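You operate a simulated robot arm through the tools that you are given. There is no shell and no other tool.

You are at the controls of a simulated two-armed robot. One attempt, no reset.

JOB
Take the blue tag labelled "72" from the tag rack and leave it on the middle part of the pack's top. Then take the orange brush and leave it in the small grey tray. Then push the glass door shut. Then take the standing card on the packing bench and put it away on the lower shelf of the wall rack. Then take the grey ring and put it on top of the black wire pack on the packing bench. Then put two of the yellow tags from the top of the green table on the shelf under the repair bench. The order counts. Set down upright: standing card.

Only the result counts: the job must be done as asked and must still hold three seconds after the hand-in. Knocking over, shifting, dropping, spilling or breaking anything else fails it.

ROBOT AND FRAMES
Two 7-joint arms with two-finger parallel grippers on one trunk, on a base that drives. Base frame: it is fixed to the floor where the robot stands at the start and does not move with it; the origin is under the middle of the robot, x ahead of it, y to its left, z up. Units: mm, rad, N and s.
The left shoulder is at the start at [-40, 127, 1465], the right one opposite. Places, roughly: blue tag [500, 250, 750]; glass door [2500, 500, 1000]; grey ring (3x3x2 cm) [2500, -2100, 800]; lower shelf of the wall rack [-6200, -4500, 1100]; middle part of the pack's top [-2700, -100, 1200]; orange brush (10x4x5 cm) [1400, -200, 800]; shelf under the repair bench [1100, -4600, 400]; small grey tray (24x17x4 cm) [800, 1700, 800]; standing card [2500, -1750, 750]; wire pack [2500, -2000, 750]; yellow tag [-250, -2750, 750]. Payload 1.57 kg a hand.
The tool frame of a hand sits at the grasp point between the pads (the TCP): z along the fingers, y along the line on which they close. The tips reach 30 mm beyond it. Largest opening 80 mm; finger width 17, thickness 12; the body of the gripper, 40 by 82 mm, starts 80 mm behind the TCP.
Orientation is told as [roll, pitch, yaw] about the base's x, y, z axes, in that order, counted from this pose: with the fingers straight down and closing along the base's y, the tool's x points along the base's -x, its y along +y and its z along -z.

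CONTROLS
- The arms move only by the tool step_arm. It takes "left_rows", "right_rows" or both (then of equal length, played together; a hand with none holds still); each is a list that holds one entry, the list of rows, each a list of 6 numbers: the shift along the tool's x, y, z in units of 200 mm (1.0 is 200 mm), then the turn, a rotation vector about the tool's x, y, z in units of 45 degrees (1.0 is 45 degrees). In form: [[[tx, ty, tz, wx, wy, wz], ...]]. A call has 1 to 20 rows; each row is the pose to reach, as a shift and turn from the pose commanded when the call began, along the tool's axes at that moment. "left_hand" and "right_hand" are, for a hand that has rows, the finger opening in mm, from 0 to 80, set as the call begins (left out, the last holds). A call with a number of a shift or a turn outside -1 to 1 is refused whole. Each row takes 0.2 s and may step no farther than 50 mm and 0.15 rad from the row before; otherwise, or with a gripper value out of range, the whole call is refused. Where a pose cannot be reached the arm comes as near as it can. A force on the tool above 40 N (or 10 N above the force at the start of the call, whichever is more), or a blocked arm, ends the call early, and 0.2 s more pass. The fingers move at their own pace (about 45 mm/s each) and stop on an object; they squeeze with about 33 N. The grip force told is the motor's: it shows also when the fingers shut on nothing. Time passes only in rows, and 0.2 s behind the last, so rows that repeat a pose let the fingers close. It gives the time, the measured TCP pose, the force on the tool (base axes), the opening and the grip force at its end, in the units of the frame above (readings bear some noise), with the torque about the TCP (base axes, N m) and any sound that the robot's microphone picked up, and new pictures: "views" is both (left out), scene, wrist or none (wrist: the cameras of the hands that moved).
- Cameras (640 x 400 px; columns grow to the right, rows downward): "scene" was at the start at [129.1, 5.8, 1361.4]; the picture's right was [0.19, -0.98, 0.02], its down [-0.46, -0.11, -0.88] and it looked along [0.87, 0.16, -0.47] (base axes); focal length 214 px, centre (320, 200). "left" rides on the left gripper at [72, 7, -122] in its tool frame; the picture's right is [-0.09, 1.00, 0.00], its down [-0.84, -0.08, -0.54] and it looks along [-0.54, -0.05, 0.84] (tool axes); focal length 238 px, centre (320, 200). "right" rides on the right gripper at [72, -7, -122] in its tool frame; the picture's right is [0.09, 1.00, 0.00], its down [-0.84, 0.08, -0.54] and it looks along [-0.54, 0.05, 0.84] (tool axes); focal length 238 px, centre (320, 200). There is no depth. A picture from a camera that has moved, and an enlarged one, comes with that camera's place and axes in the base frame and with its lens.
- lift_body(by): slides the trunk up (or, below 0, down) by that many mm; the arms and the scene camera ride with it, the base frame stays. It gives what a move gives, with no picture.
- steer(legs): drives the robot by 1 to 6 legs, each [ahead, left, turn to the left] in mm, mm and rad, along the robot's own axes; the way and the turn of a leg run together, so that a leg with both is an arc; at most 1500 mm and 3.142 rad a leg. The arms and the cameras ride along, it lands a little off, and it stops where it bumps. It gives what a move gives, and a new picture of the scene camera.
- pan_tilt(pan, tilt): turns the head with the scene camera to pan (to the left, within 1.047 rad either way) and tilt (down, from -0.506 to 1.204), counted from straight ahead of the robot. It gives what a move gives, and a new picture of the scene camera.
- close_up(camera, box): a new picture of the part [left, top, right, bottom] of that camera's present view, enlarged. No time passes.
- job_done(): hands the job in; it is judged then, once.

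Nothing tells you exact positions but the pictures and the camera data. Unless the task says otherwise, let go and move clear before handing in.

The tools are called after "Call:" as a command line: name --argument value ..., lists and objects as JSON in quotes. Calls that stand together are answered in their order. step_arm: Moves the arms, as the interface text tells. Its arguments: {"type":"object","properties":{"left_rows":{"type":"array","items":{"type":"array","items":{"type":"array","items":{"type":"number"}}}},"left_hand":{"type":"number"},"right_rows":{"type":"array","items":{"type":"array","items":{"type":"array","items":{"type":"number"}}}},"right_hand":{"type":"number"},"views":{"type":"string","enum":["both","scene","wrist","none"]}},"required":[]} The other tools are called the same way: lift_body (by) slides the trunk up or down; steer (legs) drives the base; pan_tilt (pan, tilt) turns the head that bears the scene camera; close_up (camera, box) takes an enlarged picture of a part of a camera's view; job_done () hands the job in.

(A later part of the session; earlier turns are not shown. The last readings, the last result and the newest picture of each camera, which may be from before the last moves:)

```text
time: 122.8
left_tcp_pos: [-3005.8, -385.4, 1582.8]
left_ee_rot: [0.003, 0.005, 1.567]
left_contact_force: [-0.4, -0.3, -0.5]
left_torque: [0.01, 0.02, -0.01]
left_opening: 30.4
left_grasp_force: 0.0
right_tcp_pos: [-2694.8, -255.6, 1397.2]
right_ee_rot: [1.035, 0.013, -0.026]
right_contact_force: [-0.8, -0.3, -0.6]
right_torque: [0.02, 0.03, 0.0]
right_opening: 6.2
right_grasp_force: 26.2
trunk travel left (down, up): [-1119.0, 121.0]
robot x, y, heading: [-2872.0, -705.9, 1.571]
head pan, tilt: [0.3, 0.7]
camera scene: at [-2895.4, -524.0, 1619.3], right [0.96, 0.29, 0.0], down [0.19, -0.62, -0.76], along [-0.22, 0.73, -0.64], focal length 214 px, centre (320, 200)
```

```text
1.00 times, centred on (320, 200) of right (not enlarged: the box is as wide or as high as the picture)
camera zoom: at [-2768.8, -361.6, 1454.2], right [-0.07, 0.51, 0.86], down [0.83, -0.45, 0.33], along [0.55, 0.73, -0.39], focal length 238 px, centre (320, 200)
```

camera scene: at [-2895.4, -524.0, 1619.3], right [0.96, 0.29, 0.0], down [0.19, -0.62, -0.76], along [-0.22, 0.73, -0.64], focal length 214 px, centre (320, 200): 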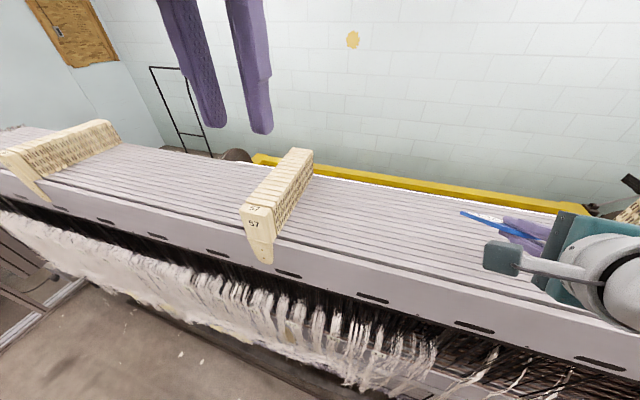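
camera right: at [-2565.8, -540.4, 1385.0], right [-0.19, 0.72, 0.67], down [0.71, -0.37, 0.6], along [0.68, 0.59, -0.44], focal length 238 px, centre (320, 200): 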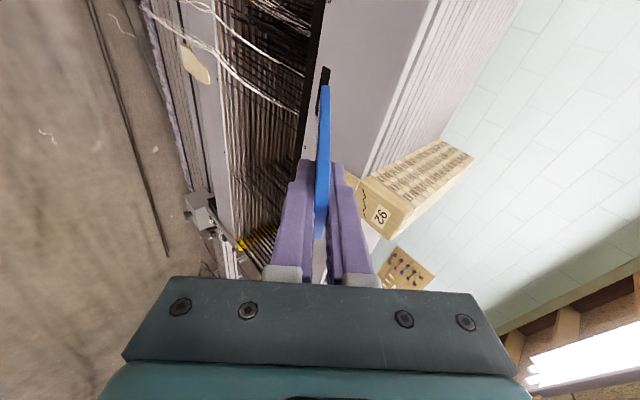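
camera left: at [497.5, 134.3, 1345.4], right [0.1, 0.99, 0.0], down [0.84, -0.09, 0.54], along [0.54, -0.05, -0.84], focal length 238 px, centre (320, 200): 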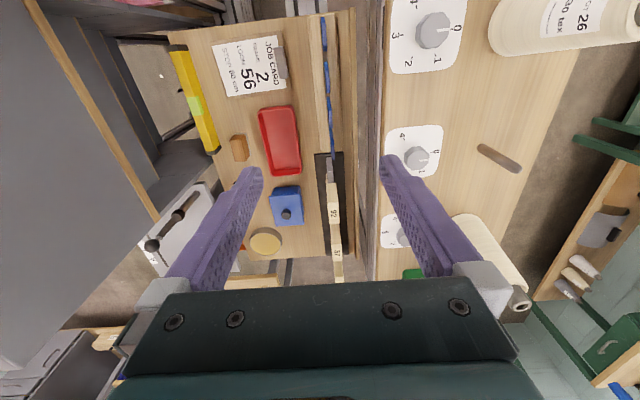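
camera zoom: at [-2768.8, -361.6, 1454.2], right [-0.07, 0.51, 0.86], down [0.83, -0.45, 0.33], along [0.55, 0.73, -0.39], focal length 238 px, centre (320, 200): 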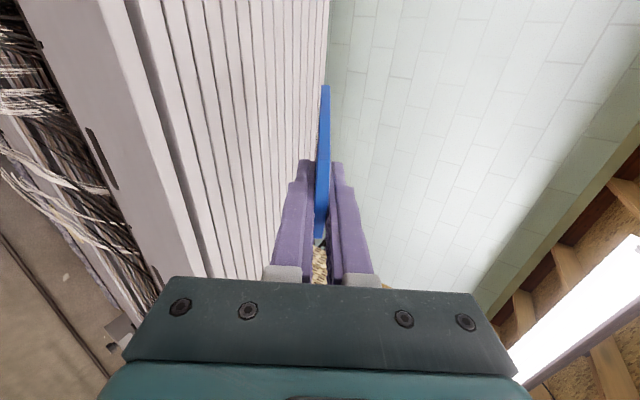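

Call:
steer --legs '[[100, 0, 0]]'

Call:
lift_body --by -75

Call:
close_up --camera "scene" --box '[400, 150, 640, 350]'

Call:
close_up --camera "right" --box '[0, 0, 640, 400]'

```text
time: 124.0
left_tcp_pos: [-3004.9, -285.4, 1582.7]
left_ee_rot: [0.005, 0.003, 1.568]
left_contact_force: [-0.6, 0.1, 1.2]
left_torque: [-0.03, 0.02, 0.0]
left_opening: 30.1
left_grasp_force: 0.1
right_tcp_pos: [-2693.8, -154.8, 1397.1]
right_ee_rot: [1.035, 0.009, -0.027]
right_contact_force: [0.1, 0.6, -0.1]
right_torque: [-0.04, -0.03, 0.01]
right_opening: 6.2
right_grasp_force: 26.1
trunk travel left (down, up): [-1119.0, 121.0]
robot x, y, heading: [-2872.4, -608.6, 1.568]
head pan, tilt: [0.3, 0.7]
camera scene: at [-2895.4, -424.2, 1619.3], right [0.96, 0.29, 0.0], down [0.19, -0.62, -0.76], along [-0.23, 0.73, -0.64], focal length 214 px, centre (320, 200)
```

scene: 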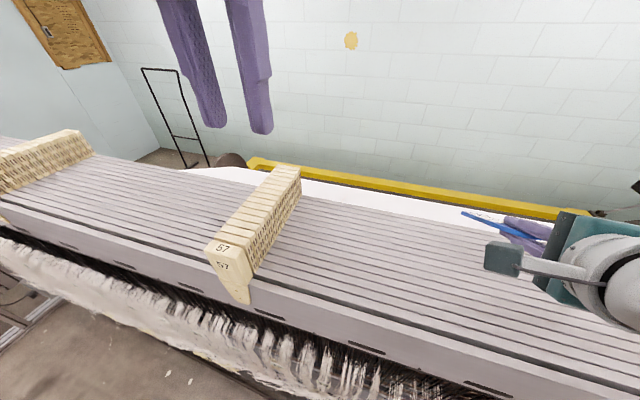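

```text
time: 125.1
left_tcp_pos: [-3005.7, -286.2, 1507.3]
left_ee_rot: [0.003, 0.004, 1.567]
left_contact_force: [0.4, 0.0, 0.5]
left_torque: [0.03, 0.03, 0.01]
left_opening: 29.9
left_grasp_force: 0.0
right_tcp_pos: [-2692.2, -154.9, 1322.2]
right_ee_rot: [1.034, 0.013, -0.024]
right_contact_force: [-0.3, 0.4, -0.1]
right_torque: [-0.04, 0.01, 0.0]
right_opening: 6.3
right_grasp_force: 26.2
trunk travel left (down, up): [-1044.0, 196.0]
robot x, y, heading: [-2869.4, -605.0, 1.572]
head pan, tilt: [0.3, 0.7]
```

```text
2.00 times, centred on (520, 250) of scene
camera zoom: at [-2895.4, -424.2, 1544.3], right [0.96, 0.29, 0.0], down [0.19, -0.62, -0.76], along [-0.23, 0.73, -0.64], focal length 429 px, centre (-80, 100)
```

zoom: 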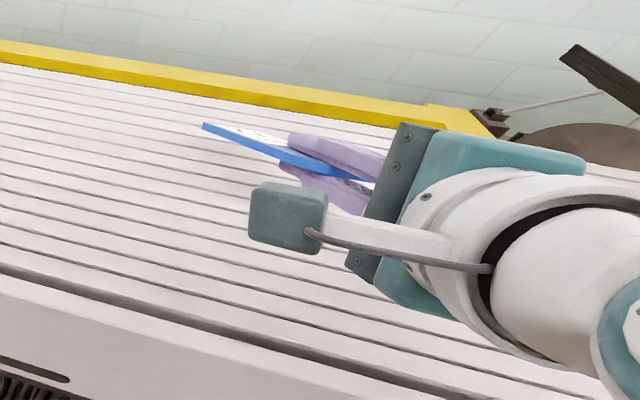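

```text
1.00 times, centred on (320, 200) of right (not enlarged: the box is as wide or as high as the picture)
camera zoom: at [-2767.7, -261.7, 1378.8], right [-0.07, 0.51, 0.86], down [0.83, -0.45, 0.33], along [0.56, 0.73, -0.39], focal length 238 px, centre (320, 200)
```

zoom: 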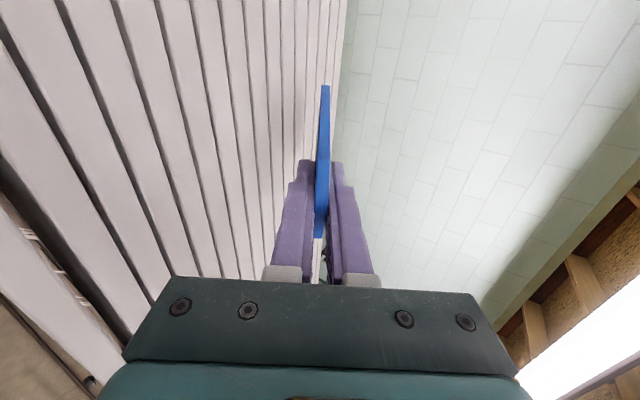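

Call:
step_arm --right_rows '[[[0, -0.028, 0.017, 0, 0, 0], [0, -0.056, 0.033, 0, 0, 0], [0, -0.084, 0.05, 0, 0, 0], [0, -0.1, 0.06, 0, 0, 0], [0, -0.1, 0.06, 0, 0, 0]]]' --views "wrist"

Call:
close_up --camera "scene" --box '[440, 170, 600, 300]'

```text
time: 126.3
left_tcp_pos: [-3005.8, -285.6, 1507.0]
left_ee_rot: [0.005, 0.004, 1.567]
left_contact_force: [-0.5, 0.5, 0.0]
left_torque: [-0.01, 0.0, 0.03]
left_opening: 30.1
left_grasp_force: 0.0
right_tcp_pos: [-2689.5, -154.1, 1299.0]
right_ee_rot: [1.038, 0.002, -0.026]
right_contact_force: [-0.3, -0.9, 2.2]
right_torque: [0.18, 0.04, 0.07]
right_opening: 6.1
right_grasp_force: 25.6
trunk travel left (down, up): [-1044.0, 196.0]
robot x, y, heading: [-2870.6, -608.0, 1.57]
head pan, tilt: [0.3, 0.7]
camera right: at [-2764.5, -260.4, 1355.2], right [-0.08, 0.51, 0.86], down [0.83, -0.45, 0.34], along [0.56, 0.73, -0.38], focal length 238 px, centre (320, 200)
```

right: 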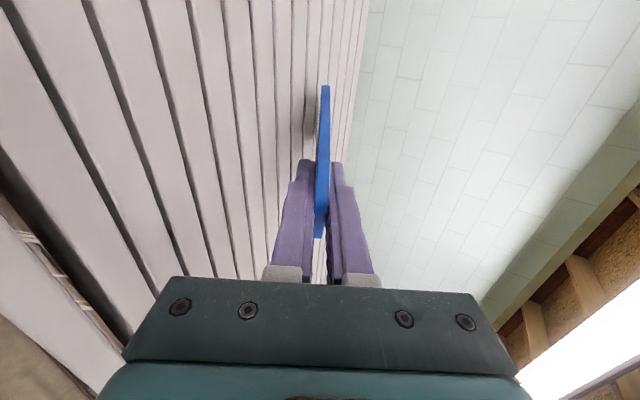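

```text
3.08 times, centred on (520, 235) of scene
camera zoom: at [-2895.4, -424.1, 1544.3], right [0.96, 0.29, 0.0], down [0.19, -0.62, -0.77], along [-0.23, 0.73, -0.64], focal length 660 px, centre (-295, 92)
```

zoom: 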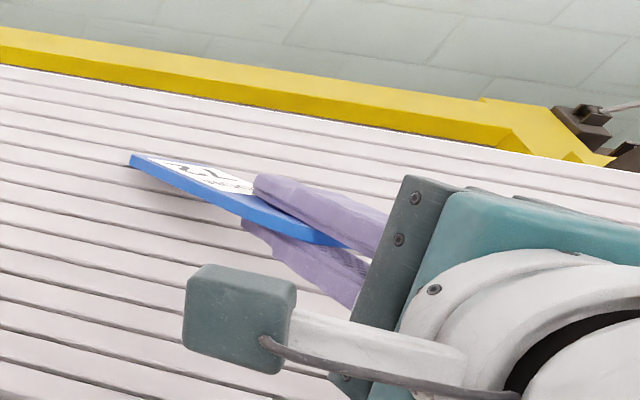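

The tag's tip touches the pack top. I'll release it and draw the hand back and away.

Call:
step_arm --right_rows '[[[0, 0, 0, 0, 0, 0], [0, 0, 0, 0, 0, 0], [0, 0, 0, 0, 0, 0]]]' --right_hand 30 --views "wrist"

Call:
close_up --camera "scene" --box '[440, 170, 600, 300]'

```text
time: 127.1
left_tcp_pos: [-3005.0, -285.6, 1507.0]
left_ee_rot: [0.004, 0.004, 1.568]
left_contact_force: [-0.5, 0.6, 0.3]
left_torque: [0.0, -0.01, 0.01]
left_opening: 29.8
left_grasp_force: 0.1
right_tcp_pos: [-2688.0, -154.1, 1299.9]
right_ee_rot: [1.038, 0.002, -0.027]
right_contact_force: [-0.1, -0.1, 0.7]
right_torque: [-0.03, 0.01, 0.04]
right_opening: 30.0
right_grasp_force: 0.3
trunk travel left (down, up): [-1044.0, 196.0]
robot x, y, heading: [-2870.9, -609.8, 1.563]
head pan, tilt: [0.3, 0.7]
camera right: at [-2764.3, -260.5, 1355.1], right [-0.08, 0.51, 0.86], down [0.82, -0.45, 0.34], along [0.56, 0.73, -0.39], focal length 238 px, centre (320, 200)
```

right: 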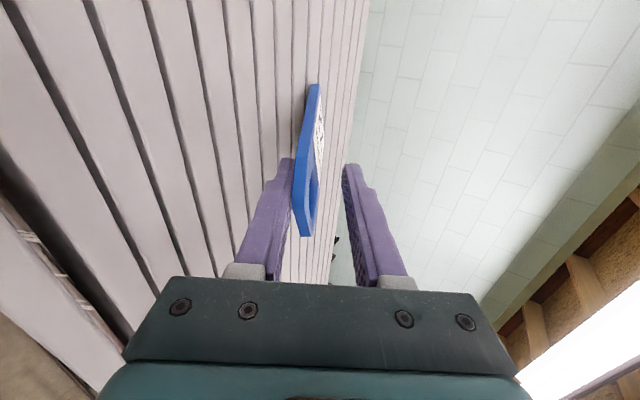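

```text
3.08 times, centred on (520, 235) of scene
camera zoom: at [-2895.4, -424.2, 1544.3], right [0.96, 0.29, 0.0], down [0.19, -0.62, -0.76], along [-0.23, 0.73, -0.64], focal length 660 px, centre (-295, 92)
```

zoom: 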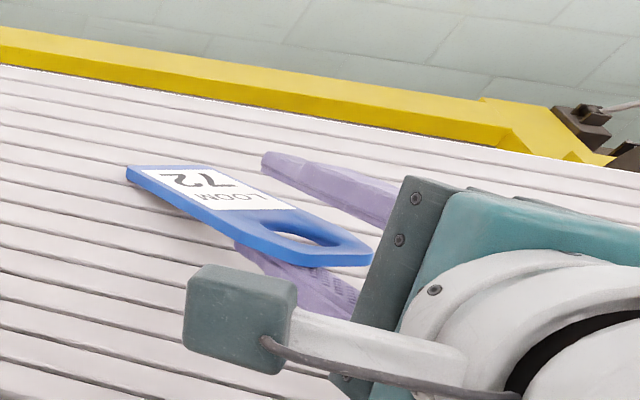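

Call:
step_arm --right_rows '[[[0, -0.08, -0.135, 0, 0, 0], [0, -0.18, -0.3, 0, 0, 0], [0, -0.28, -0.47, 0, 0, 0], [0, -0.38, -0.64, 0, 0, 0]]]' --right_hand 30 --views "scene"

Call:
close_up --camera "scene" --box '[400, 150, 600, 300]'

```text
time: 128.1
left_tcp_pos: [-3004.6, -286.6, 1507.2]
left_ee_rot: [0.003, 0.003, 1.569]
left_contact_force: [-0.2, -0.1, 0.4]
left_torque: [0.03, 0.02, -0.04]
left_opening: 30.0
left_grasp_force: 0.0
right_tcp_pos: [-2676.5, -302.2, 1301.3]
right_ee_rot: [1.048, -0.086, 0.029]
right_contact_force: [-0.3, 0.6, -0.3]
right_torque: [-0.01, 0.0, -0.02]
right_opening: 30.0
right_grasp_force: 0.0
trunk travel left (down, up): [-1044.0, 196.0]
robot x, y, heading: [-2873.6, -601.8, 1.572]
head pan, tilt: [0.3, 0.7]
camera scene: at [-2895.4, -424.1, 1544.3], right [0.96, 0.29, 0.0], down [0.19, -0.62, -0.76], along [-0.23, 0.73, -0.64], focal length 214 px, centre (320, 200)
```

scene: 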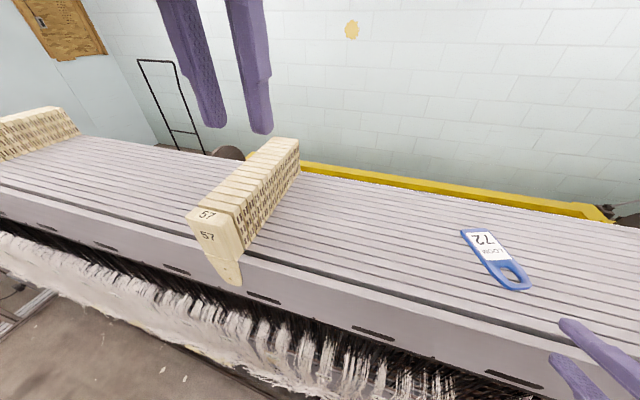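

```text
2.67 times, centred on (500, 225) of scene
camera zoom: at [-2895.4, -424.1, 1544.3], right [0.96, 0.29, 0.0], down [0.19, -0.62, -0.76], along [-0.23, 0.73, -0.64], focal length 572 px, centre (-160, 133)
```

zoom: 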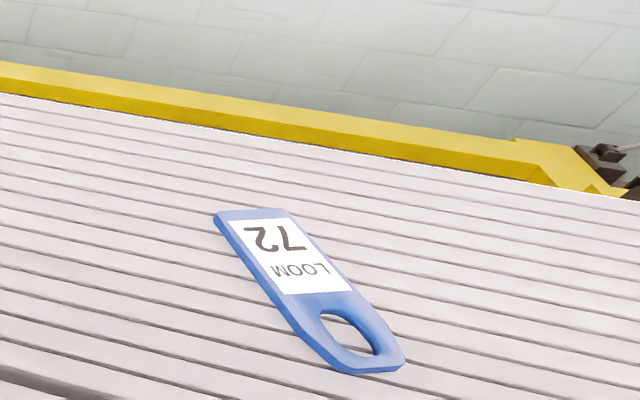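

Tag 72 lies flat on the middle part of the pack's top. Next is the orange brush. I'll back away and bring the right hand to a compact carrying pose.

Call:
steer --legs '[[-400, 0, 0]]'

Call:
step_arm --right_rows '[[[0, 0, 0, 0.15, 0, 0], [0, 0, 0, 0.3, 0, 0], [0, 0, 0, 0.45, 0, 0], [0, 0, 0, 0.6, 0, 0], [0, 0, 0, 0.75, 0, 0], [0, 0, 0, 0.95, 0, 0]]]' --right_hand 40 --views "none"

Call:
pan_tilt --pan -1.04 --tilt 0.4

```text
time: 130.6
left_tcp_pos: [-3006.7, -685.3, 1508.1]
left_ee_rot: [0.002, 0.003, 1.574]
left_contact_force: [0.6, -0.4, -0.7]
left_torque: [-0.01, 0.0, 0.0]
left_opening: 29.9
left_grasp_force: 0.1
right_tcp_pos: [-2681.9, -704.4, 1297.7]
right_ee_rot: [1.035, -0.078, 0.04]
right_contact_force: [0.5, 0.4, 0.2]
right_torque: [0.04, 0.01, -0.01]
right_opening: 30.1
right_grasp_force: 0.0
trunk travel left (down, up): [-1044.0, 196.0]
robot x, y, heading: [-2872.7, -1008.4, 1.578]
head pan, tilt: [0.3, 0.7]
camera scene: at [-2895.8, -823.7, 1544.3], right [0.95, 0.3, 0.0], down [0.19, -0.61, -0.76], along [-0.23, 0.73, -0.64], focal length 214 px, centre (320, 200)
```

scene: 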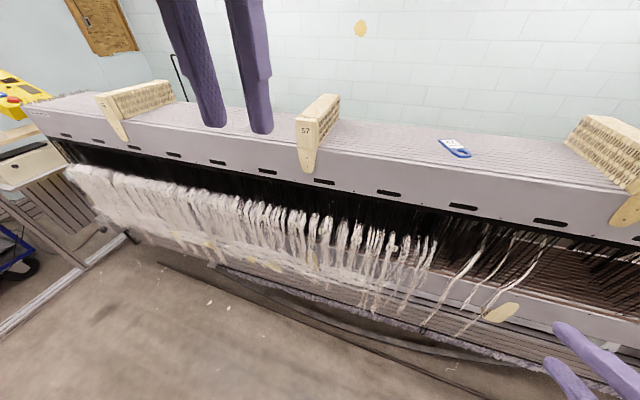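

```text
refused: row 6 steps farther than a row can; nothing moved
```

```text
time: 132.1
left_tcp_pos: [-3006.1, -685.7, 1506.7]
left_ee_rot: [0.002, 0.004, 1.573]
left_contact_force: [0.1, -0.5, -0.5]
left_torque: [0.01, 0.0, 0.04]
left_opening: 29.9
left_grasp_force: 0.1
right_tcp_pos: [-2681.8, -705.6, 1296.8]
right_ee_rot: [1.035, -0.085, 0.045]
right_contact_force: [0.0, -0.5, 0.6]
right_torque: [-0.02, 0.0, 0.02]
right_opening: 30.0
right_grasp_force: 0.2
trunk travel left (down, up): [-1044.0, 196.0]
robot x, y, heading: [-2869.9, -1006.9, 1.572]
head pan, tilt: [-1.04, 0.4]
camera scene: at [-2790.7, -857.6, 1571.1], right [0.51, -0.86, 0.0], down [-0.34, -0.2, -0.92], along [0.79, 0.47, -0.39], focal length 214 px, centre (320, 200)
```

scene: 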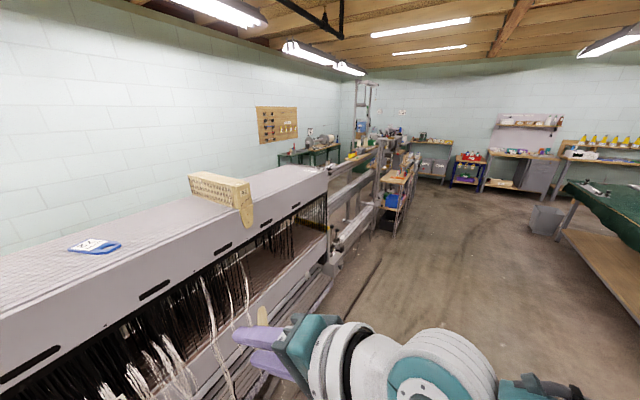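

Call:
step_arm --right_rows '[[[0, 0, 0, 0.16, 0, 0], [0, 0, 0, 0.32, 0, 0], [0, 0, 0, 0.48, 0, 0], [0, 0, 0, 0.64, 0, 0], [0, 0, 0, 0.8, 0, 0], [0, 0, 0, 0.96, 0, 0]]]' --right_hand 40 --views "none"

Call:
step_arm --right_rows '[[[0, 0, 0.05, 0.16, 0, -0.1], [0, 0, 0.1, 0.33, 0, -0.2], [0, 0, 0.15, 0.33, 0, -0.36], [0, 0, 0.2, 0.33, 0, -0.52], [0, 0, 0.2, 0.33, 0, -0.68], [0, 0, 0.2, 0.33, 0, -0.84], [0, 0, 0.2, 0.33, 0, -1.0]]]' --views "none"

Call:
steer --legs '[[0, 0, -1.57]]'

Call:
pan_tilt --pan 0.0 --tilt 0.35

```text
time: 132.7
left_tcp_pos: [-3006.6, -685.2, 1507.0]
left_ee_rot: [0.004, 0.002, 1.571]
left_contact_force: [-0.5, 0.1, 0.4]
left_torque: [0.0, -0.01, -0.01]
left_opening: 30.1
left_grasp_force: 0.1
right_tcp_pos: [-2654.9, -708.3, 1295.2]
right_ee_rot: [0.792, -0.218, 0.133]
right_contact_force: [0.1, -0.3, -0.4]
right_torque: [0.0, -0.01, 0.02]
right_opening: 40.1
right_grasp_force: 0.1
trunk travel left (down, up): [-1044.0, 196.0]
robot x, y, heading: [-2869.7, -1008.6, 1.574]
head pan, tilt: [-1.04, 0.4]
stopped in row 2 (right hand): the arm was blocked; the commanded pose is now the measured one
```

```text
refused: row 2 steps farther than a row can; nothing moved
```

```text
time: 136.9
left_tcp_pos: [-2552.0, -867.7, 1506.9]
left_ee_rot: [0.004, 0.005, 0.01]
left_contact_force: [0.3, 0.4, -0.6]
left_torque: [0.02, 0.0, 0.0]
left_opening: 30.1
left_grasp_force: 0.0
right_tcp_pos: [-2572.8, -1219.1, 1295.1]
right_ee_rot: [0.792, -0.217, -1.431]
right_contact_force: [-0.1, -0.2, 0.1]
right_torque: [-0.03, -0.05, -0.01]
right_opening: 40.0
right_grasp_force: 0.1
trunk travel left (down, up): [-1044.0, 196.0]
robot x, y, heading: [-2868.6, -1006.7, 0.015]
head pan, tilt: [-1.04, 0.4]
camera scene: at [-2722.4, -1082.8, 1571.1], right [-0.86, -0.52, 0.0], down [-0.2, 0.33, -0.92], along [0.48, -0.79, -0.39], focal length 214 px, centre (320, 200)
```

scene: 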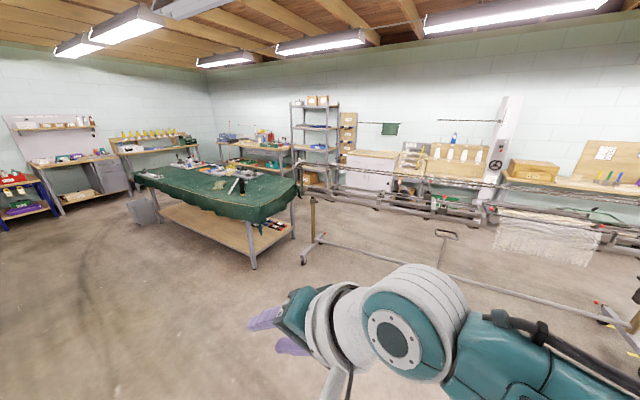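

```text
time: 138.2
left_tcp_pos: [-2551.5, -867.9, 1508.4]
left_ee_rot: [0.003, 0.002, 0.01]
left_contact_force: [0.7, -0.2, 1.2]
left_torque: [-0.02, 0.01, 0.02]
left_opening: 30.1
left_grasp_force: 0.1
right_tcp_pos: [-2570.9, -1219.8, 1294.8]
right_ee_rot: [0.792, -0.218, -1.43]
right_contact_force: [0.1, -1.3, -0.2]
right_torque: [-0.02, 0.0, 0.01]
right_opening: 40.0
right_grasp_force: 0.0
trunk travel left (down, up): [-1044.0, 196.0]
robot x, y, heading: [-2871.0, -1006.2, 0.015]
head pan, tilt: [0.0, 0.351]
camera scene: at [-2677.1, -1002.5, 1575.7], right [0.01, -1.0, 0.0], down [-0.34, 0.0, -0.94], along [0.94, 0.01, -0.34], focal length 214 px, centre (320, 200)
```

scene: 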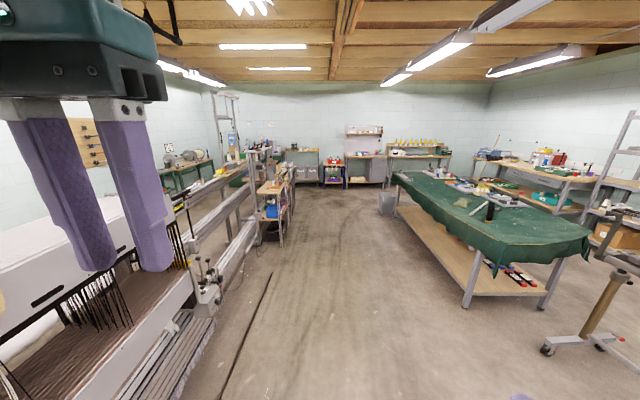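

Call:
step_arm --right_rows '[[[-0.05, 0.03, 0.1, 0.16, 0, 0], [-0.1, 0.06, 0.2, 0.32, 0, 0], [-0.15, 0.09, 0.25, 0.48, 0, 0], [-0.15, 0.1, 0.3, 0.64, 0, 0], [-0.15, 0.1, 0.3, 0.8, 0, 0], [-0.15, 0.1, 0.3, 0.96, 0, 0]]]' --views "none"

```text
time: 139.6
left_tcp_pos: [-2552.4, -868.5, 1506.6]
left_ee_rot: [0.002, 0.004, 0.012]
left_contact_force: [-0.2, 0.0, 0.3]
left_torque: [0.0, 0.03, -0.01]
left_opening: 30.0
left_grasp_force: 0.0
right_tcp_pos: [-2510.3, -1245.2, 1275.2]
right_ee_rot: [0.036, -0.217, -1.433]
right_contact_force: [-0.2, -0.4, -0.3]
right_torque: [0.01, -0.01, 0.02]
right_opening: 40.0
right_grasp_force: 0.2
trunk travel left (down, up): [-1044.0, 196.0]
robot x, y, heading: [-2870.7, -1008.4, 0.016]
head pan, tilt: [0.0, 0.351]
```

Call:
steer --legs '[[1400, 0, 0], [1400, 0, 0]]'

Call:
pan_tilt --pan 0.25 --tilt 0.5

```text
time: 153.2
left_tcp_pos: [259.7, -868.3, 1507.1]
left_ee_rot: [0.006, 0.002, -0.018]
left_contact_force: [0.2, 0.7, 0.7]
left_torque: [-0.03, 0.02, 0.03]
left_opening: 30.1
left_grasp_force: 0.1
right_tcp_pos: [291.4, -1247.4, 1274.8]
right_ee_rot: [0.038, -0.216, -1.457]
right_contact_force: [0.1, 0.4, 0.2]
right_torque: [-0.01, -0.02, 0.01]
right_opening: 39.8
right_grasp_force: 0.0
trunk travel left (down, up): [-1044.0, 196.0]
robot x, y, heading: [-57.8, -999.2, -0.019]
head pan, tilt: [0.0, 0.351]
camera scene: at [131.5, -998.4, 1575.7], right [-0.02, -1.0, 0.0], down [-0.34, 0.01, -0.94], along [0.94, -0.01, -0.34], focal length 214 px, centre (320, 200)
```

scene: 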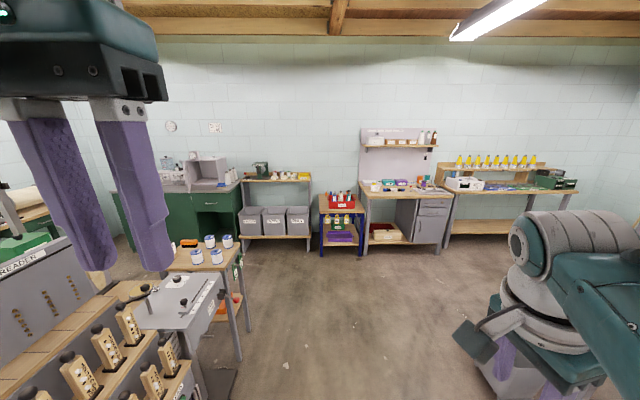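

```text
time: 153.9
left_tcp_pos: [260.4, -868.7, 1507.6]
left_ee_rot: [0.004, 0.003, -0.018]
left_contact_force: [0.2, -0.1, 0.0]
left_torque: [-0.01, 0.01, 0.0]
left_opening: 29.9
left_grasp_force: 0.1
right_tcp_pos: [292.4, -1246.6, 1273.9]
right_ee_rot: [0.039, -0.215, -1.457]
right_contact_force: [0.3, 0.8, 0.2]
right_torque: [0.02, 0.0, -0.03]
right_opening: 40.0
right_grasp_force: 0.1
trunk travel left (down, up): [-1044.0, 196.0]
robot x, y, heading: [-61.8, -994.1, -0.016]
head pan, tilt: [0.25, 0.499]
camera scene: at [126.9, -975.9, 1562.0], right [0.23, -0.97, 0.0], down [-0.47, -0.11, -0.88], along [0.85, 0.2, -0.48], focal length 214 px, centre (320, 200)
```

scene: 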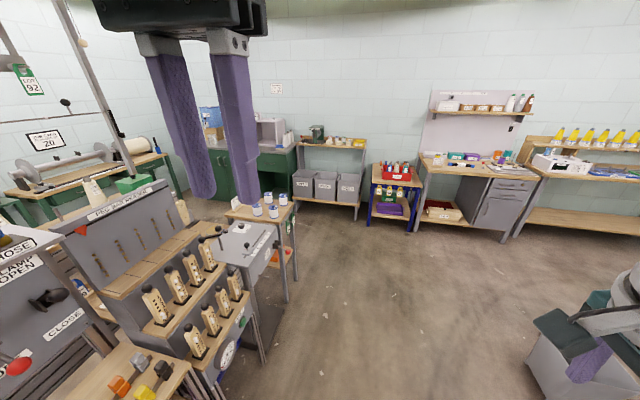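

The brush table is ahead-left. I'll drive on and look at it from its open side.

Call:
steer --legs '[[1400, 0, 0]]'

Call:
pan_tilt --pan 1.04 --tilt 0.6

```text
time: 160.9
left_tcp_pos: [1655.2, -893.0, 1507.6]
left_ee_rot: [0.004, 0.003, -0.021]
left_contact_force: [-0.5, -1.2, 0.0]
left_torque: [0.01, -0.02, 0.0]
left_opening: 29.9
left_grasp_force: 0.0
right_tcp_pos: [1684.2, -1274.0, 1274.8]
right_ee_rot: [0.039, -0.217, -1.462]
right_contact_force: [-0.9, -0.3, -0.1]
right_torque: [0.01, -0.01, -0.02]
right_opening: 39.9
right_grasp_force: 0.0
trunk travel left (down, up): [-1044.0, 196.0]
robot x, y, heading: [1327.6, -1020.0, -0.02]
head pan, tilt: [0.25, 0.499]
camera scene: at [1520.5, -1001.7, 1562.0], right [0.23, -0.97, 0.0], down [-0.47, -0.11, -0.88], along [0.85, 0.2, -0.48], focal length 214 px, centre (320, 200)
```

scene: 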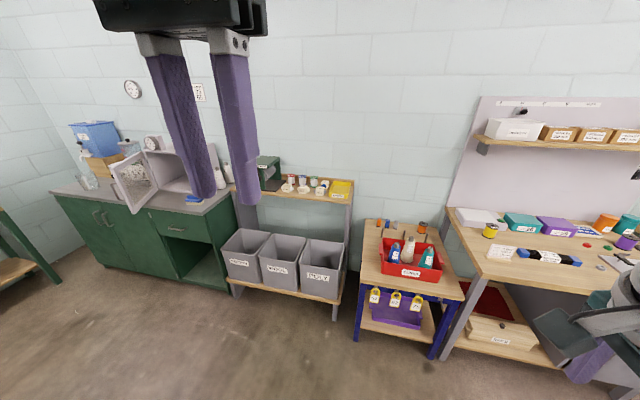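

```text
time: 162.0
left_tcp_pos: [1654.7, -894.9, 1507.5]
left_ee_rot: [0.001, 0.005, -0.021]
left_contact_force: [-0.5, 0.2, -0.2]
left_torque: [0.05, 0.02, -0.01]
left_opening: 30.0
left_grasp_force: 0.1
right_tcp_pos: [1684.1, -1273.5, 1275.7]
right_ee_rot: [0.036, -0.216, -1.461]
right_contact_force: [-0.6, 0.1, -0.1]
right_torque: [0.01, 0.0, 0.01]
right_opening: 39.9
right_grasp_force: 0.1
trunk travel left (down, up): [-1044.0, 196.0]
robot x, y, heading: [1330.1, -1021.2, -0.019]
head pan, tilt: [1.04, 0.6]
camera scene: at [1478.2, -947.1, 1552.9], right [0.85, -0.52, 0.0], down [-0.3, -0.48, -0.83], along [0.43, 0.7, -0.56], focal length 214 px, centre (320, 200)
```

scene: 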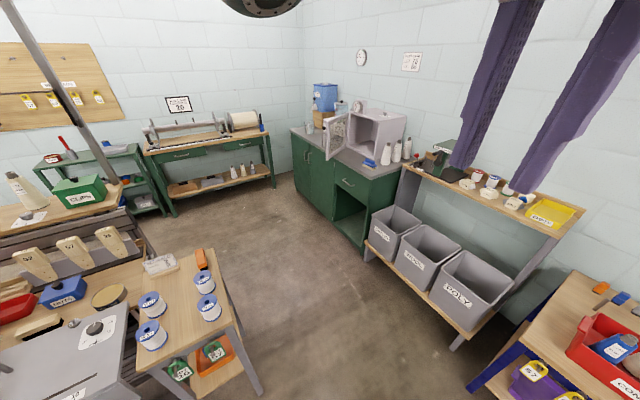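

Call:
close_up --camera "scene" --box '[130, 220, 250, 330]'

Call:
close_up --camera "scene" --box '[20, 110, 180, 230]'

Call:
close_up --camera "scene" --box '[290, 80, 430, 200]'

```text
3.64 times, centred on (190, 275) of scene
camera zoom: at [1478.2, -947.1, 1552.9], right [0.85, -0.52, 0.0], down [-0.3, -0.48, -0.83], along [0.43, 0.7, -0.56], focal length 780 px, centre (793, -73)
```

zoom: 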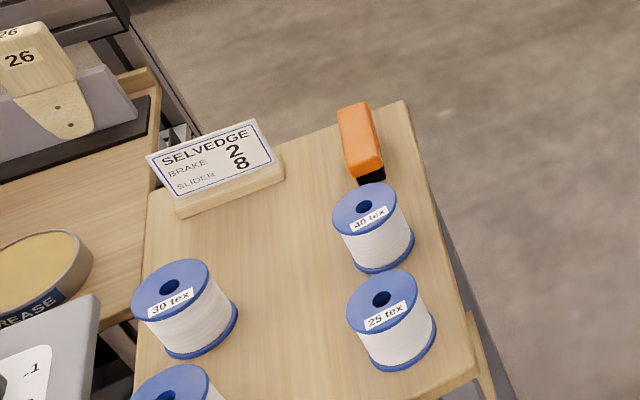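

```text
3.33 times, centred on (100, 170) of scene
camera zoom: at [1478.2, -947.1, 1552.9], right [0.85, -0.52, 0.0], down [-0.3, -0.48, -0.83], along [0.43, 0.7, -0.56], focal length 715 px, centre (1053, 300)
```

zoom: 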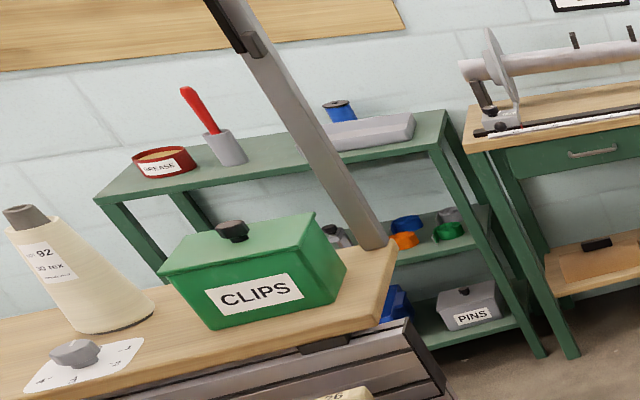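

```text
3.33 times, centred on (360, 140) of scene
camera zoom: at [1478.2, -947.1, 1552.9], right [0.85, -0.52, 0.0], down [-0.3, -0.48, -0.83], along [0.43, 0.7, -0.56], focal length 715 px, centre (187, 400)
```

zoom: 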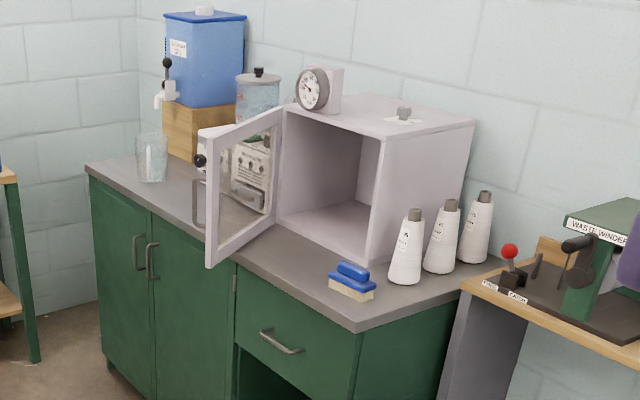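

I can see the orange brush at about [1362, -136] with its long axis roughly along y. I'll drive round to the table's free right-hand side, facing -x.

Call:
steer --legs '[[410, 0, 0], [0, 0, 1.57], [0, 0, 1.57]]'

Call:
steer --legs '[[0, -700, 0]]'

Call:
pan_tilt --pan 0.0 --tilt 0.9

```text
time: 172.2
left_tcp_pos: [1414.0, -1150.1, 1507.0]
left_ee_rot: [0.002, 0.004, 3.094]
left_contact_force: [0.0, 0.0, 0.3]
left_torque: [-0.01, 0.01, 0.0]
left_opening: 29.8
left_grasp_force: 0.0
right_tcp_pos: [1393.8, -769.9, 1274.8]
right_ee_rot: [0.038, -0.217, 1.656]
right_contact_force: [0.0, -0.2, 0.1]
right_torque: [0.01, 0.01, 0.0]
right_opening: 40.1
right_grasp_force: 0.1
trunk travel left (down, up): [-1044.0, 196.0]
robot x, y, heading: [1746.1, -1028.2, 3.099]
head pan, tilt: [1.04, 0.6]
camera scene: at [1593.4, -1098.6, 1552.9], right [-0.84, 0.54, 0.0], down [0.31, 0.47, -0.83], along [-0.45, -0.69, -0.56], focal length 214 px, centre (320, 200)
```

scene: 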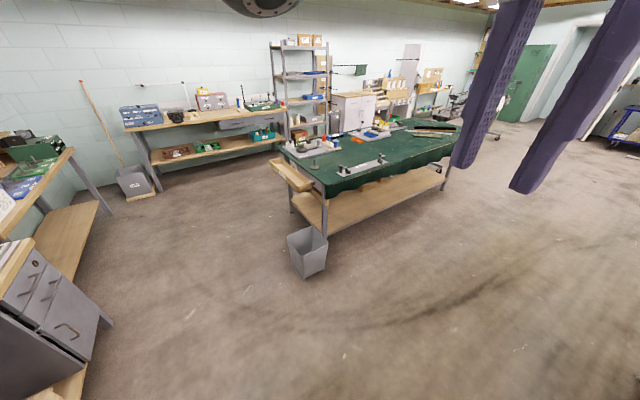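

```text
time: 176.0
left_tcp_pos: [1449.4, -449.6, 1506.5]
left_ee_rot: [0.001, 0.004, 3.076]
left_contact_force: [-0.2, -0.4, -0.5]
left_torque: [0.03, 0.01, 0.0]
left_opening: 30.1
left_grasp_force: 0.1
right_tcp_pos: [1437.2, -67.9, 1274.7]
right_ee_rot: [0.037, -0.216, 1.637]
right_contact_force: [-0.4, -0.1, 0.2]
right_torque: [0.0, 0.03, 0.0]
right_opening: 40.1
right_grasp_force: 0.1
trunk travel left (down, up): [-1044.0, 196.0]
robot x, y, heading: [1774.5, -337.5, 3.078]
head pan, tilt: [1.04, 0.6]
camera scene: at [1629.9, -401.0, 1552.9], right [-0.83, 0.56, 0.0], down [0.32, 0.47, -0.83], along [-0.46, -0.68, -0.56], focal length 214 px, centre (320, 200)
```

scene: 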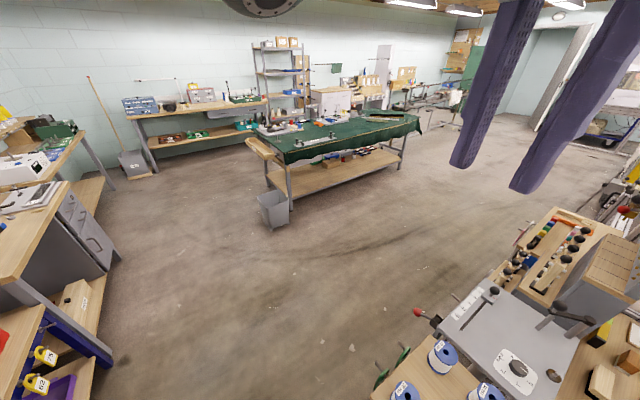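

```text
time: 177.3
left_tcp_pos: [1450.1, -447.7, 1507.3]
left_ee_rot: [0.004, 0.003, 3.076]
left_contact_force: [-0.9, -1.1, -0.4]
left_torque: [-0.02, 0.02, -0.01]
left_opening: 30.0
left_grasp_force: 0.1
right_tcp_pos: [1436.3, -69.3, 1274.8]
right_ee_rot: [0.038, -0.216, 1.637]
right_contact_force: [-1.2, -0.9, -0.4]
right_torque: [-0.02, 0.0, -0.03]
right_opening: 39.8
right_grasp_force: 0.0
trunk travel left (down, up): [-1044.0, 196.0]
robot x, y, heading: [1781.3, -335.7, 3.082]
head pan, tilt: [0.0, 0.901]
camera scene: at [1604.0, -323.0, 1528.1], right [0.06, 1.0, 0.0], down [0.78, -0.05, -0.62], along [-0.62, 0.04, -0.78], focal length 214 px, centre (320, 200)
```

scene: 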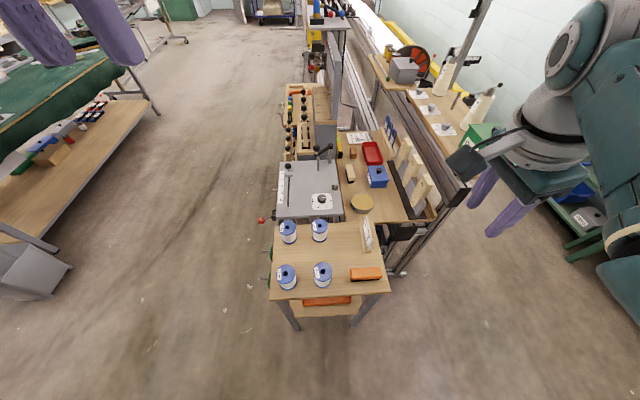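

Call:
close_up --camera "scene" --box '[260, 210, 410, 320]'

Call:
close_up --camera "right" --box '[0, 0, 640, 400]'

```text
3.64 times, centred on (335, 265) of scene
camera zoom: at [1604.0, -323.0, 1528.1], right [0.06, 1.0, 0.0], down [0.78, -0.05, -0.62], along [-0.62, 0.04, -0.78], focal length 780 px, centre (266, -36)
```

zoom: 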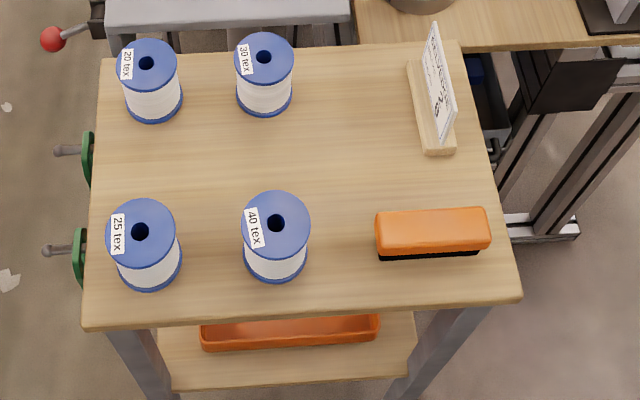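

```text
1.00 times, centred on (320, 200) of right (not enlarged: the box is as wide or as high as the picture)
camera zoom: at [1453.3, -163.9, 1377.7], right [-0.99, -0.16, 0.02], down [-0.1, 0.69, 0.71], along [-0.13, 0.7, -0.7], focal length 238 px, centre (320, 200)
```

zoom: 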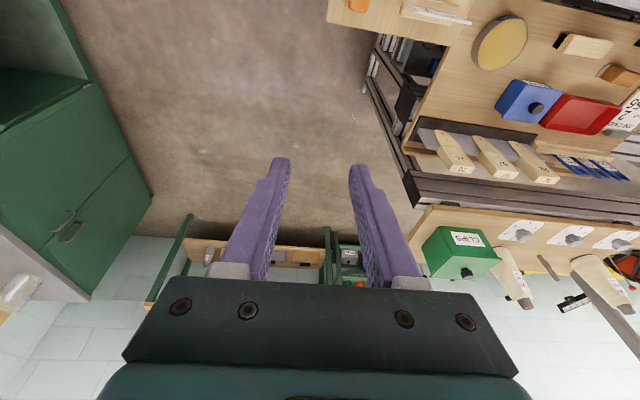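

The brush is centred at about [1361, -156], its top at z≈829, long axis along y. I'll move a bit closer, correct the hand's orientation, and lower.

Call:
steer --legs '[[100, 0, 0]]'

Call:
step_arm --right_rows '[[[0, 0, 0, 0.015, 0.09, 0.038], [0, 0, 0, 0.03, 0.18, 0.076], [0, 0, 0, 0.047, 0.275, 0.115], [0, 0, 0, 0.047, 0.275, 0.115]]]' --views "none"

Call:
lift_body --by -250

```text
time: 178.4
left_tcp_pos: [1347.4, -442.9, 1506.7]
left_ee_rot: [0.004, 0.004, 3.078]
left_contact_force: [0.5, 0.0, -0.7]
left_torque: [0.02, -0.06, 0.02]
left_opening: 30.1
left_grasp_force: 0.0
right_tcp_pos: [1333.3, -63.3, 1273.3]
right_ee_rot: [0.037, -0.217, 1.637]
right_contact_force: [0.0, 0.0, 0.6]
right_torque: [0.02, 0.01, 0.01]
right_opening: 40.0
right_grasp_force: 0.1
trunk travel left (down, up): [-1044.0, 196.0]
robot x, y, heading: [1675.9, -329.6, 3.078]
head pan, tilt: [0.0, 0.901]
camera scene: at [1501.9, -316.7, 1528.1], right [0.06, 1.0, 0.0], down [0.78, -0.05, -0.62], along [-0.62, 0.04, -0.78], focal length 214 px, centre (320, 200)
```

scene: 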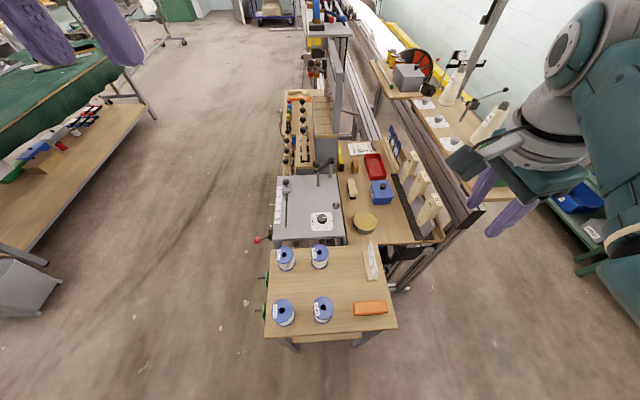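

```text
time: 179.4
left_tcp_pos: [1347.3, -442.4, 1508.0]
left_ee_rot: [0.004, 0.002, 3.079]
left_contact_force: [0.4, -0.5, 0.3]
left_torque: [-0.03, 0.0, -0.01]
left_opening: 30.3
left_grasp_force: 0.0
right_tcp_pos: [1334.2, -62.9, 1275.2]
right_ee_rot: [0.01, 0.002, 1.551]
right_contact_force: [0.3, -0.1, 0.5]
right_torque: [0.0, -0.01, 0.05]
right_opening: 40.0
right_grasp_force: 0.0
trunk travel left (down, up): [-1044.0, 196.0]
robot x, y, heading: [1675.8, -325.5, 3.08]
head pan, tilt: [0.0, 0.901]
```

```text
time: 182.0
left_tcp_pos: [1347.0, -442.6, 1256.7]
left_ee_rot: [0.002, 0.003, 3.078]
left_contact_force: [-0.6, 0.4, 0.2]
left_torque: [0.01, 0.01, 0.02]
left_opening: 30.3
left_grasp_force: 0.1
right_tcp_pos: [1334.9, -61.9, 1023.4]
right_ee_rot: [0.008, 0.002, 1.55]
right_contact_force: [-0.5, -0.7, 0.2]
right_torque: [0.02, -0.03, -0.02]
right_opening: 40.0
right_grasp_force: 0.1
trunk travel left (down, up): [-794.0, 446.0]
robot x, y, heading: [1677.5, -332.9, 3.084]
head pan, tilt: [0.0, 0.901]
```

Call:
step_arm --right_rows '[[[0.16, -0.05, 0, 0, 0, 0], [0.32, -0.1, 0, 0, 0, 0], [0.467, -0.14, 0, 0, 0, 0], [0.467, -0.14, 0.15, 0, 0, 0], [0.467, -0.14, 0.3, 0, 0, 0], [0.467, -0.14, 0.45, 0, 0, 0], [0.467, -0.14, 0.6, 0, 0, 0], [0.467, -0.14, 0.6, 0, 0, 0]]]' --right_hand 70 --views "both"

Call:
close_up --camera "scene" --box '[280, 220, 440, 340]'

```text
time: 183.8
left_tcp_pos: [1346.8, -442.1, 1257.6]
left_ee_rot: [0.003, 0.004, 3.077]
left_contact_force: [-0.2, -0.4, -0.4]
left_torque: [0.0, 0.02, -0.01]
left_opening: 29.8
left_grasp_force: 0.1
right_tcp_pos: [1356.8, -157.4, 904.3]
right_ee_rot: [0.011, 0.005, 1.552]
right_contact_force: [-1.1, 0.6, 0.0]
right_torque: [0.03, -0.02, -0.04]
right_opening: 70.1
right_grasp_force: 0.0
trunk travel left (down, up): [-794.0, 446.0]
robot x, y, heading: [1675.9, -326.4, 3.084]
head pan, tilt: [0.0, 0.901]
camera scene: at [1501.9, -316.7, 1278.1], right [0.06, 1.0, 0.0], down [0.78, -0.05, -0.62], along [-0.62, 0.04, -0.78], focal length 214 px, centre (320, 200)
camera right: at [1363.2, -228.8, 1027.5], right [-1.0, -0.07, 0.01], down [-0.05, 0.84, 0.54], along [-0.05, 0.54, -0.84], focal length 238 px, centre (320, 200)
```

scene: 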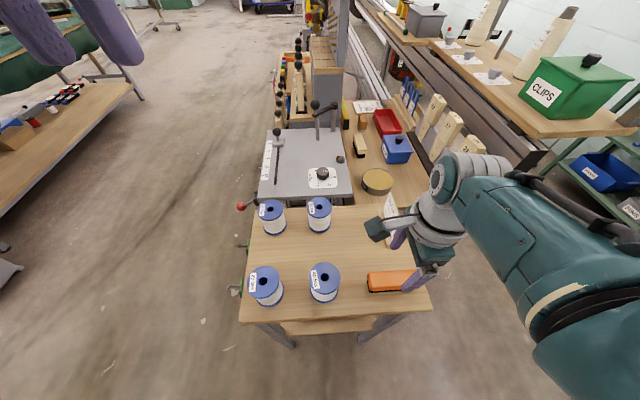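
right: 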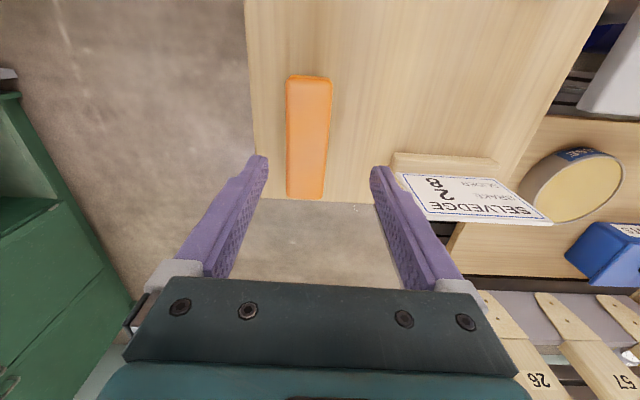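

```text
3.33 times, centred on (360, 280) of scene
camera zoom: at [1501.9, -316.7, 1278.1], right [0.06, 1.0, 0.0], down [0.78, -0.05, -0.62], along [-0.62, 0.04, -0.78], focal length 715 px, centre (187, -67)
```

zoom: 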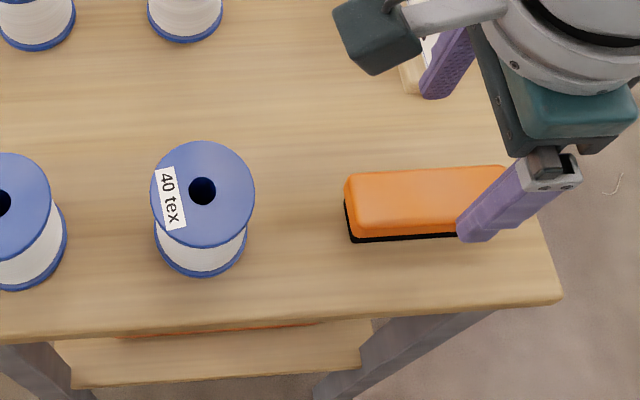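

Call:
step_arm --right_rows '[[[-0.006, -0.03, 0, 0, 0, 0], [-0.006, -0.03, 0.1, 0, 0, 0], [-0.006, -0.03, 0.2, 0, 0, 0], [-0.006, -0.03, 0.3, 0, 0, 0], [-0.006, -0.03, 0.405, 0, 0, 0], [-0.006, -0.03, 0.405, 0, 0, 0]]]' --right_hand 62 --views "both"

Call:
close_up --camera "scene" --box '[300, 220, 460, 340]'

```text
time: 185.2
left_tcp_pos: [1348.5, -442.5, 1257.3]
left_ee_rot: [0.004, 0.004, 3.077]
left_contact_force: [0.5, 0.3, -0.3]
left_torque: [-0.01, -0.02, 0.01]
left_opening: 30.2
left_grasp_force: 0.1
right_tcp_pos: [1383.1, -154.0, 845.3]
right_ee_rot: [0.01, 0.001, 1.552]
right_contact_force: [1.1, -0.4, -0.1]
right_torque: [-0.01, 0.0, 0.01]
right_opening: 62.2
right_grasp_force: 0.1
right hand out of reach, approached as far as the arm can: row 4, 5, 6
trunk travel left (down, up): [-794.0, 446.0]
robot x, y, heading: [1677.2, -327.7, 3.08]
head pan, tilt: [0.0, 0.901]
camera scene: at [1501.9, -316.7, 1278.1], right [0.06, 1.0, 0.0], down [0.78, -0.05, -0.62], along [-0.62, 0.04, -0.78], focal length 214 px, centre (320, 200)
camera right: at [1389.5, -226.3, 966.2], right [-1.0, -0.07, 0.01], down [-0.06, 0.84, 0.54], along [-0.05, 0.54, -0.84], focal length 238 px, centre (320, 200)
```

scene: 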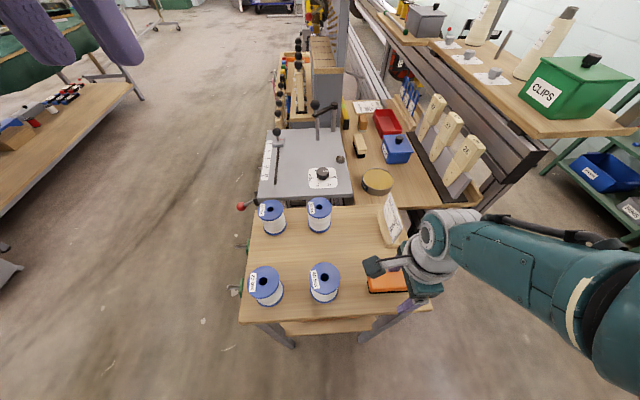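
right: 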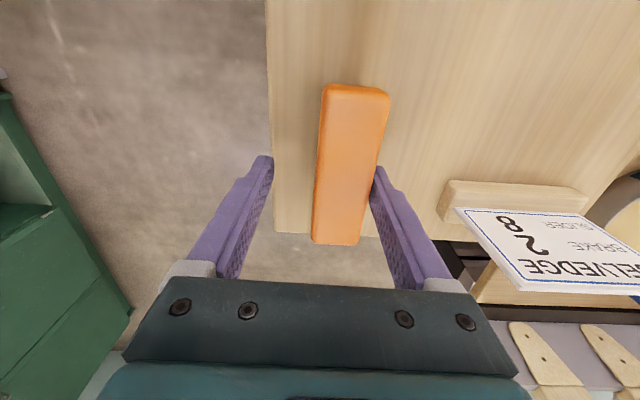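

```text
3.33 times, centred on (380, 280) of scene
camera zoom: at [1501.9, -316.7, 1278.1], right [0.06, 1.0, 0.0], down [0.78, -0.05, -0.62], along [-0.62, 0.04, -0.78], focal length 715 px, centre (120, -67)
```

zoom: 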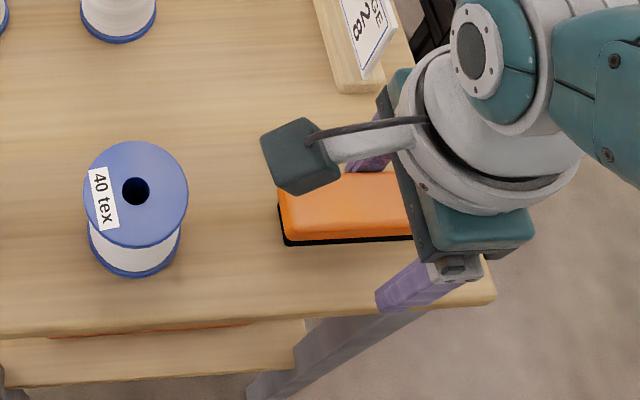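

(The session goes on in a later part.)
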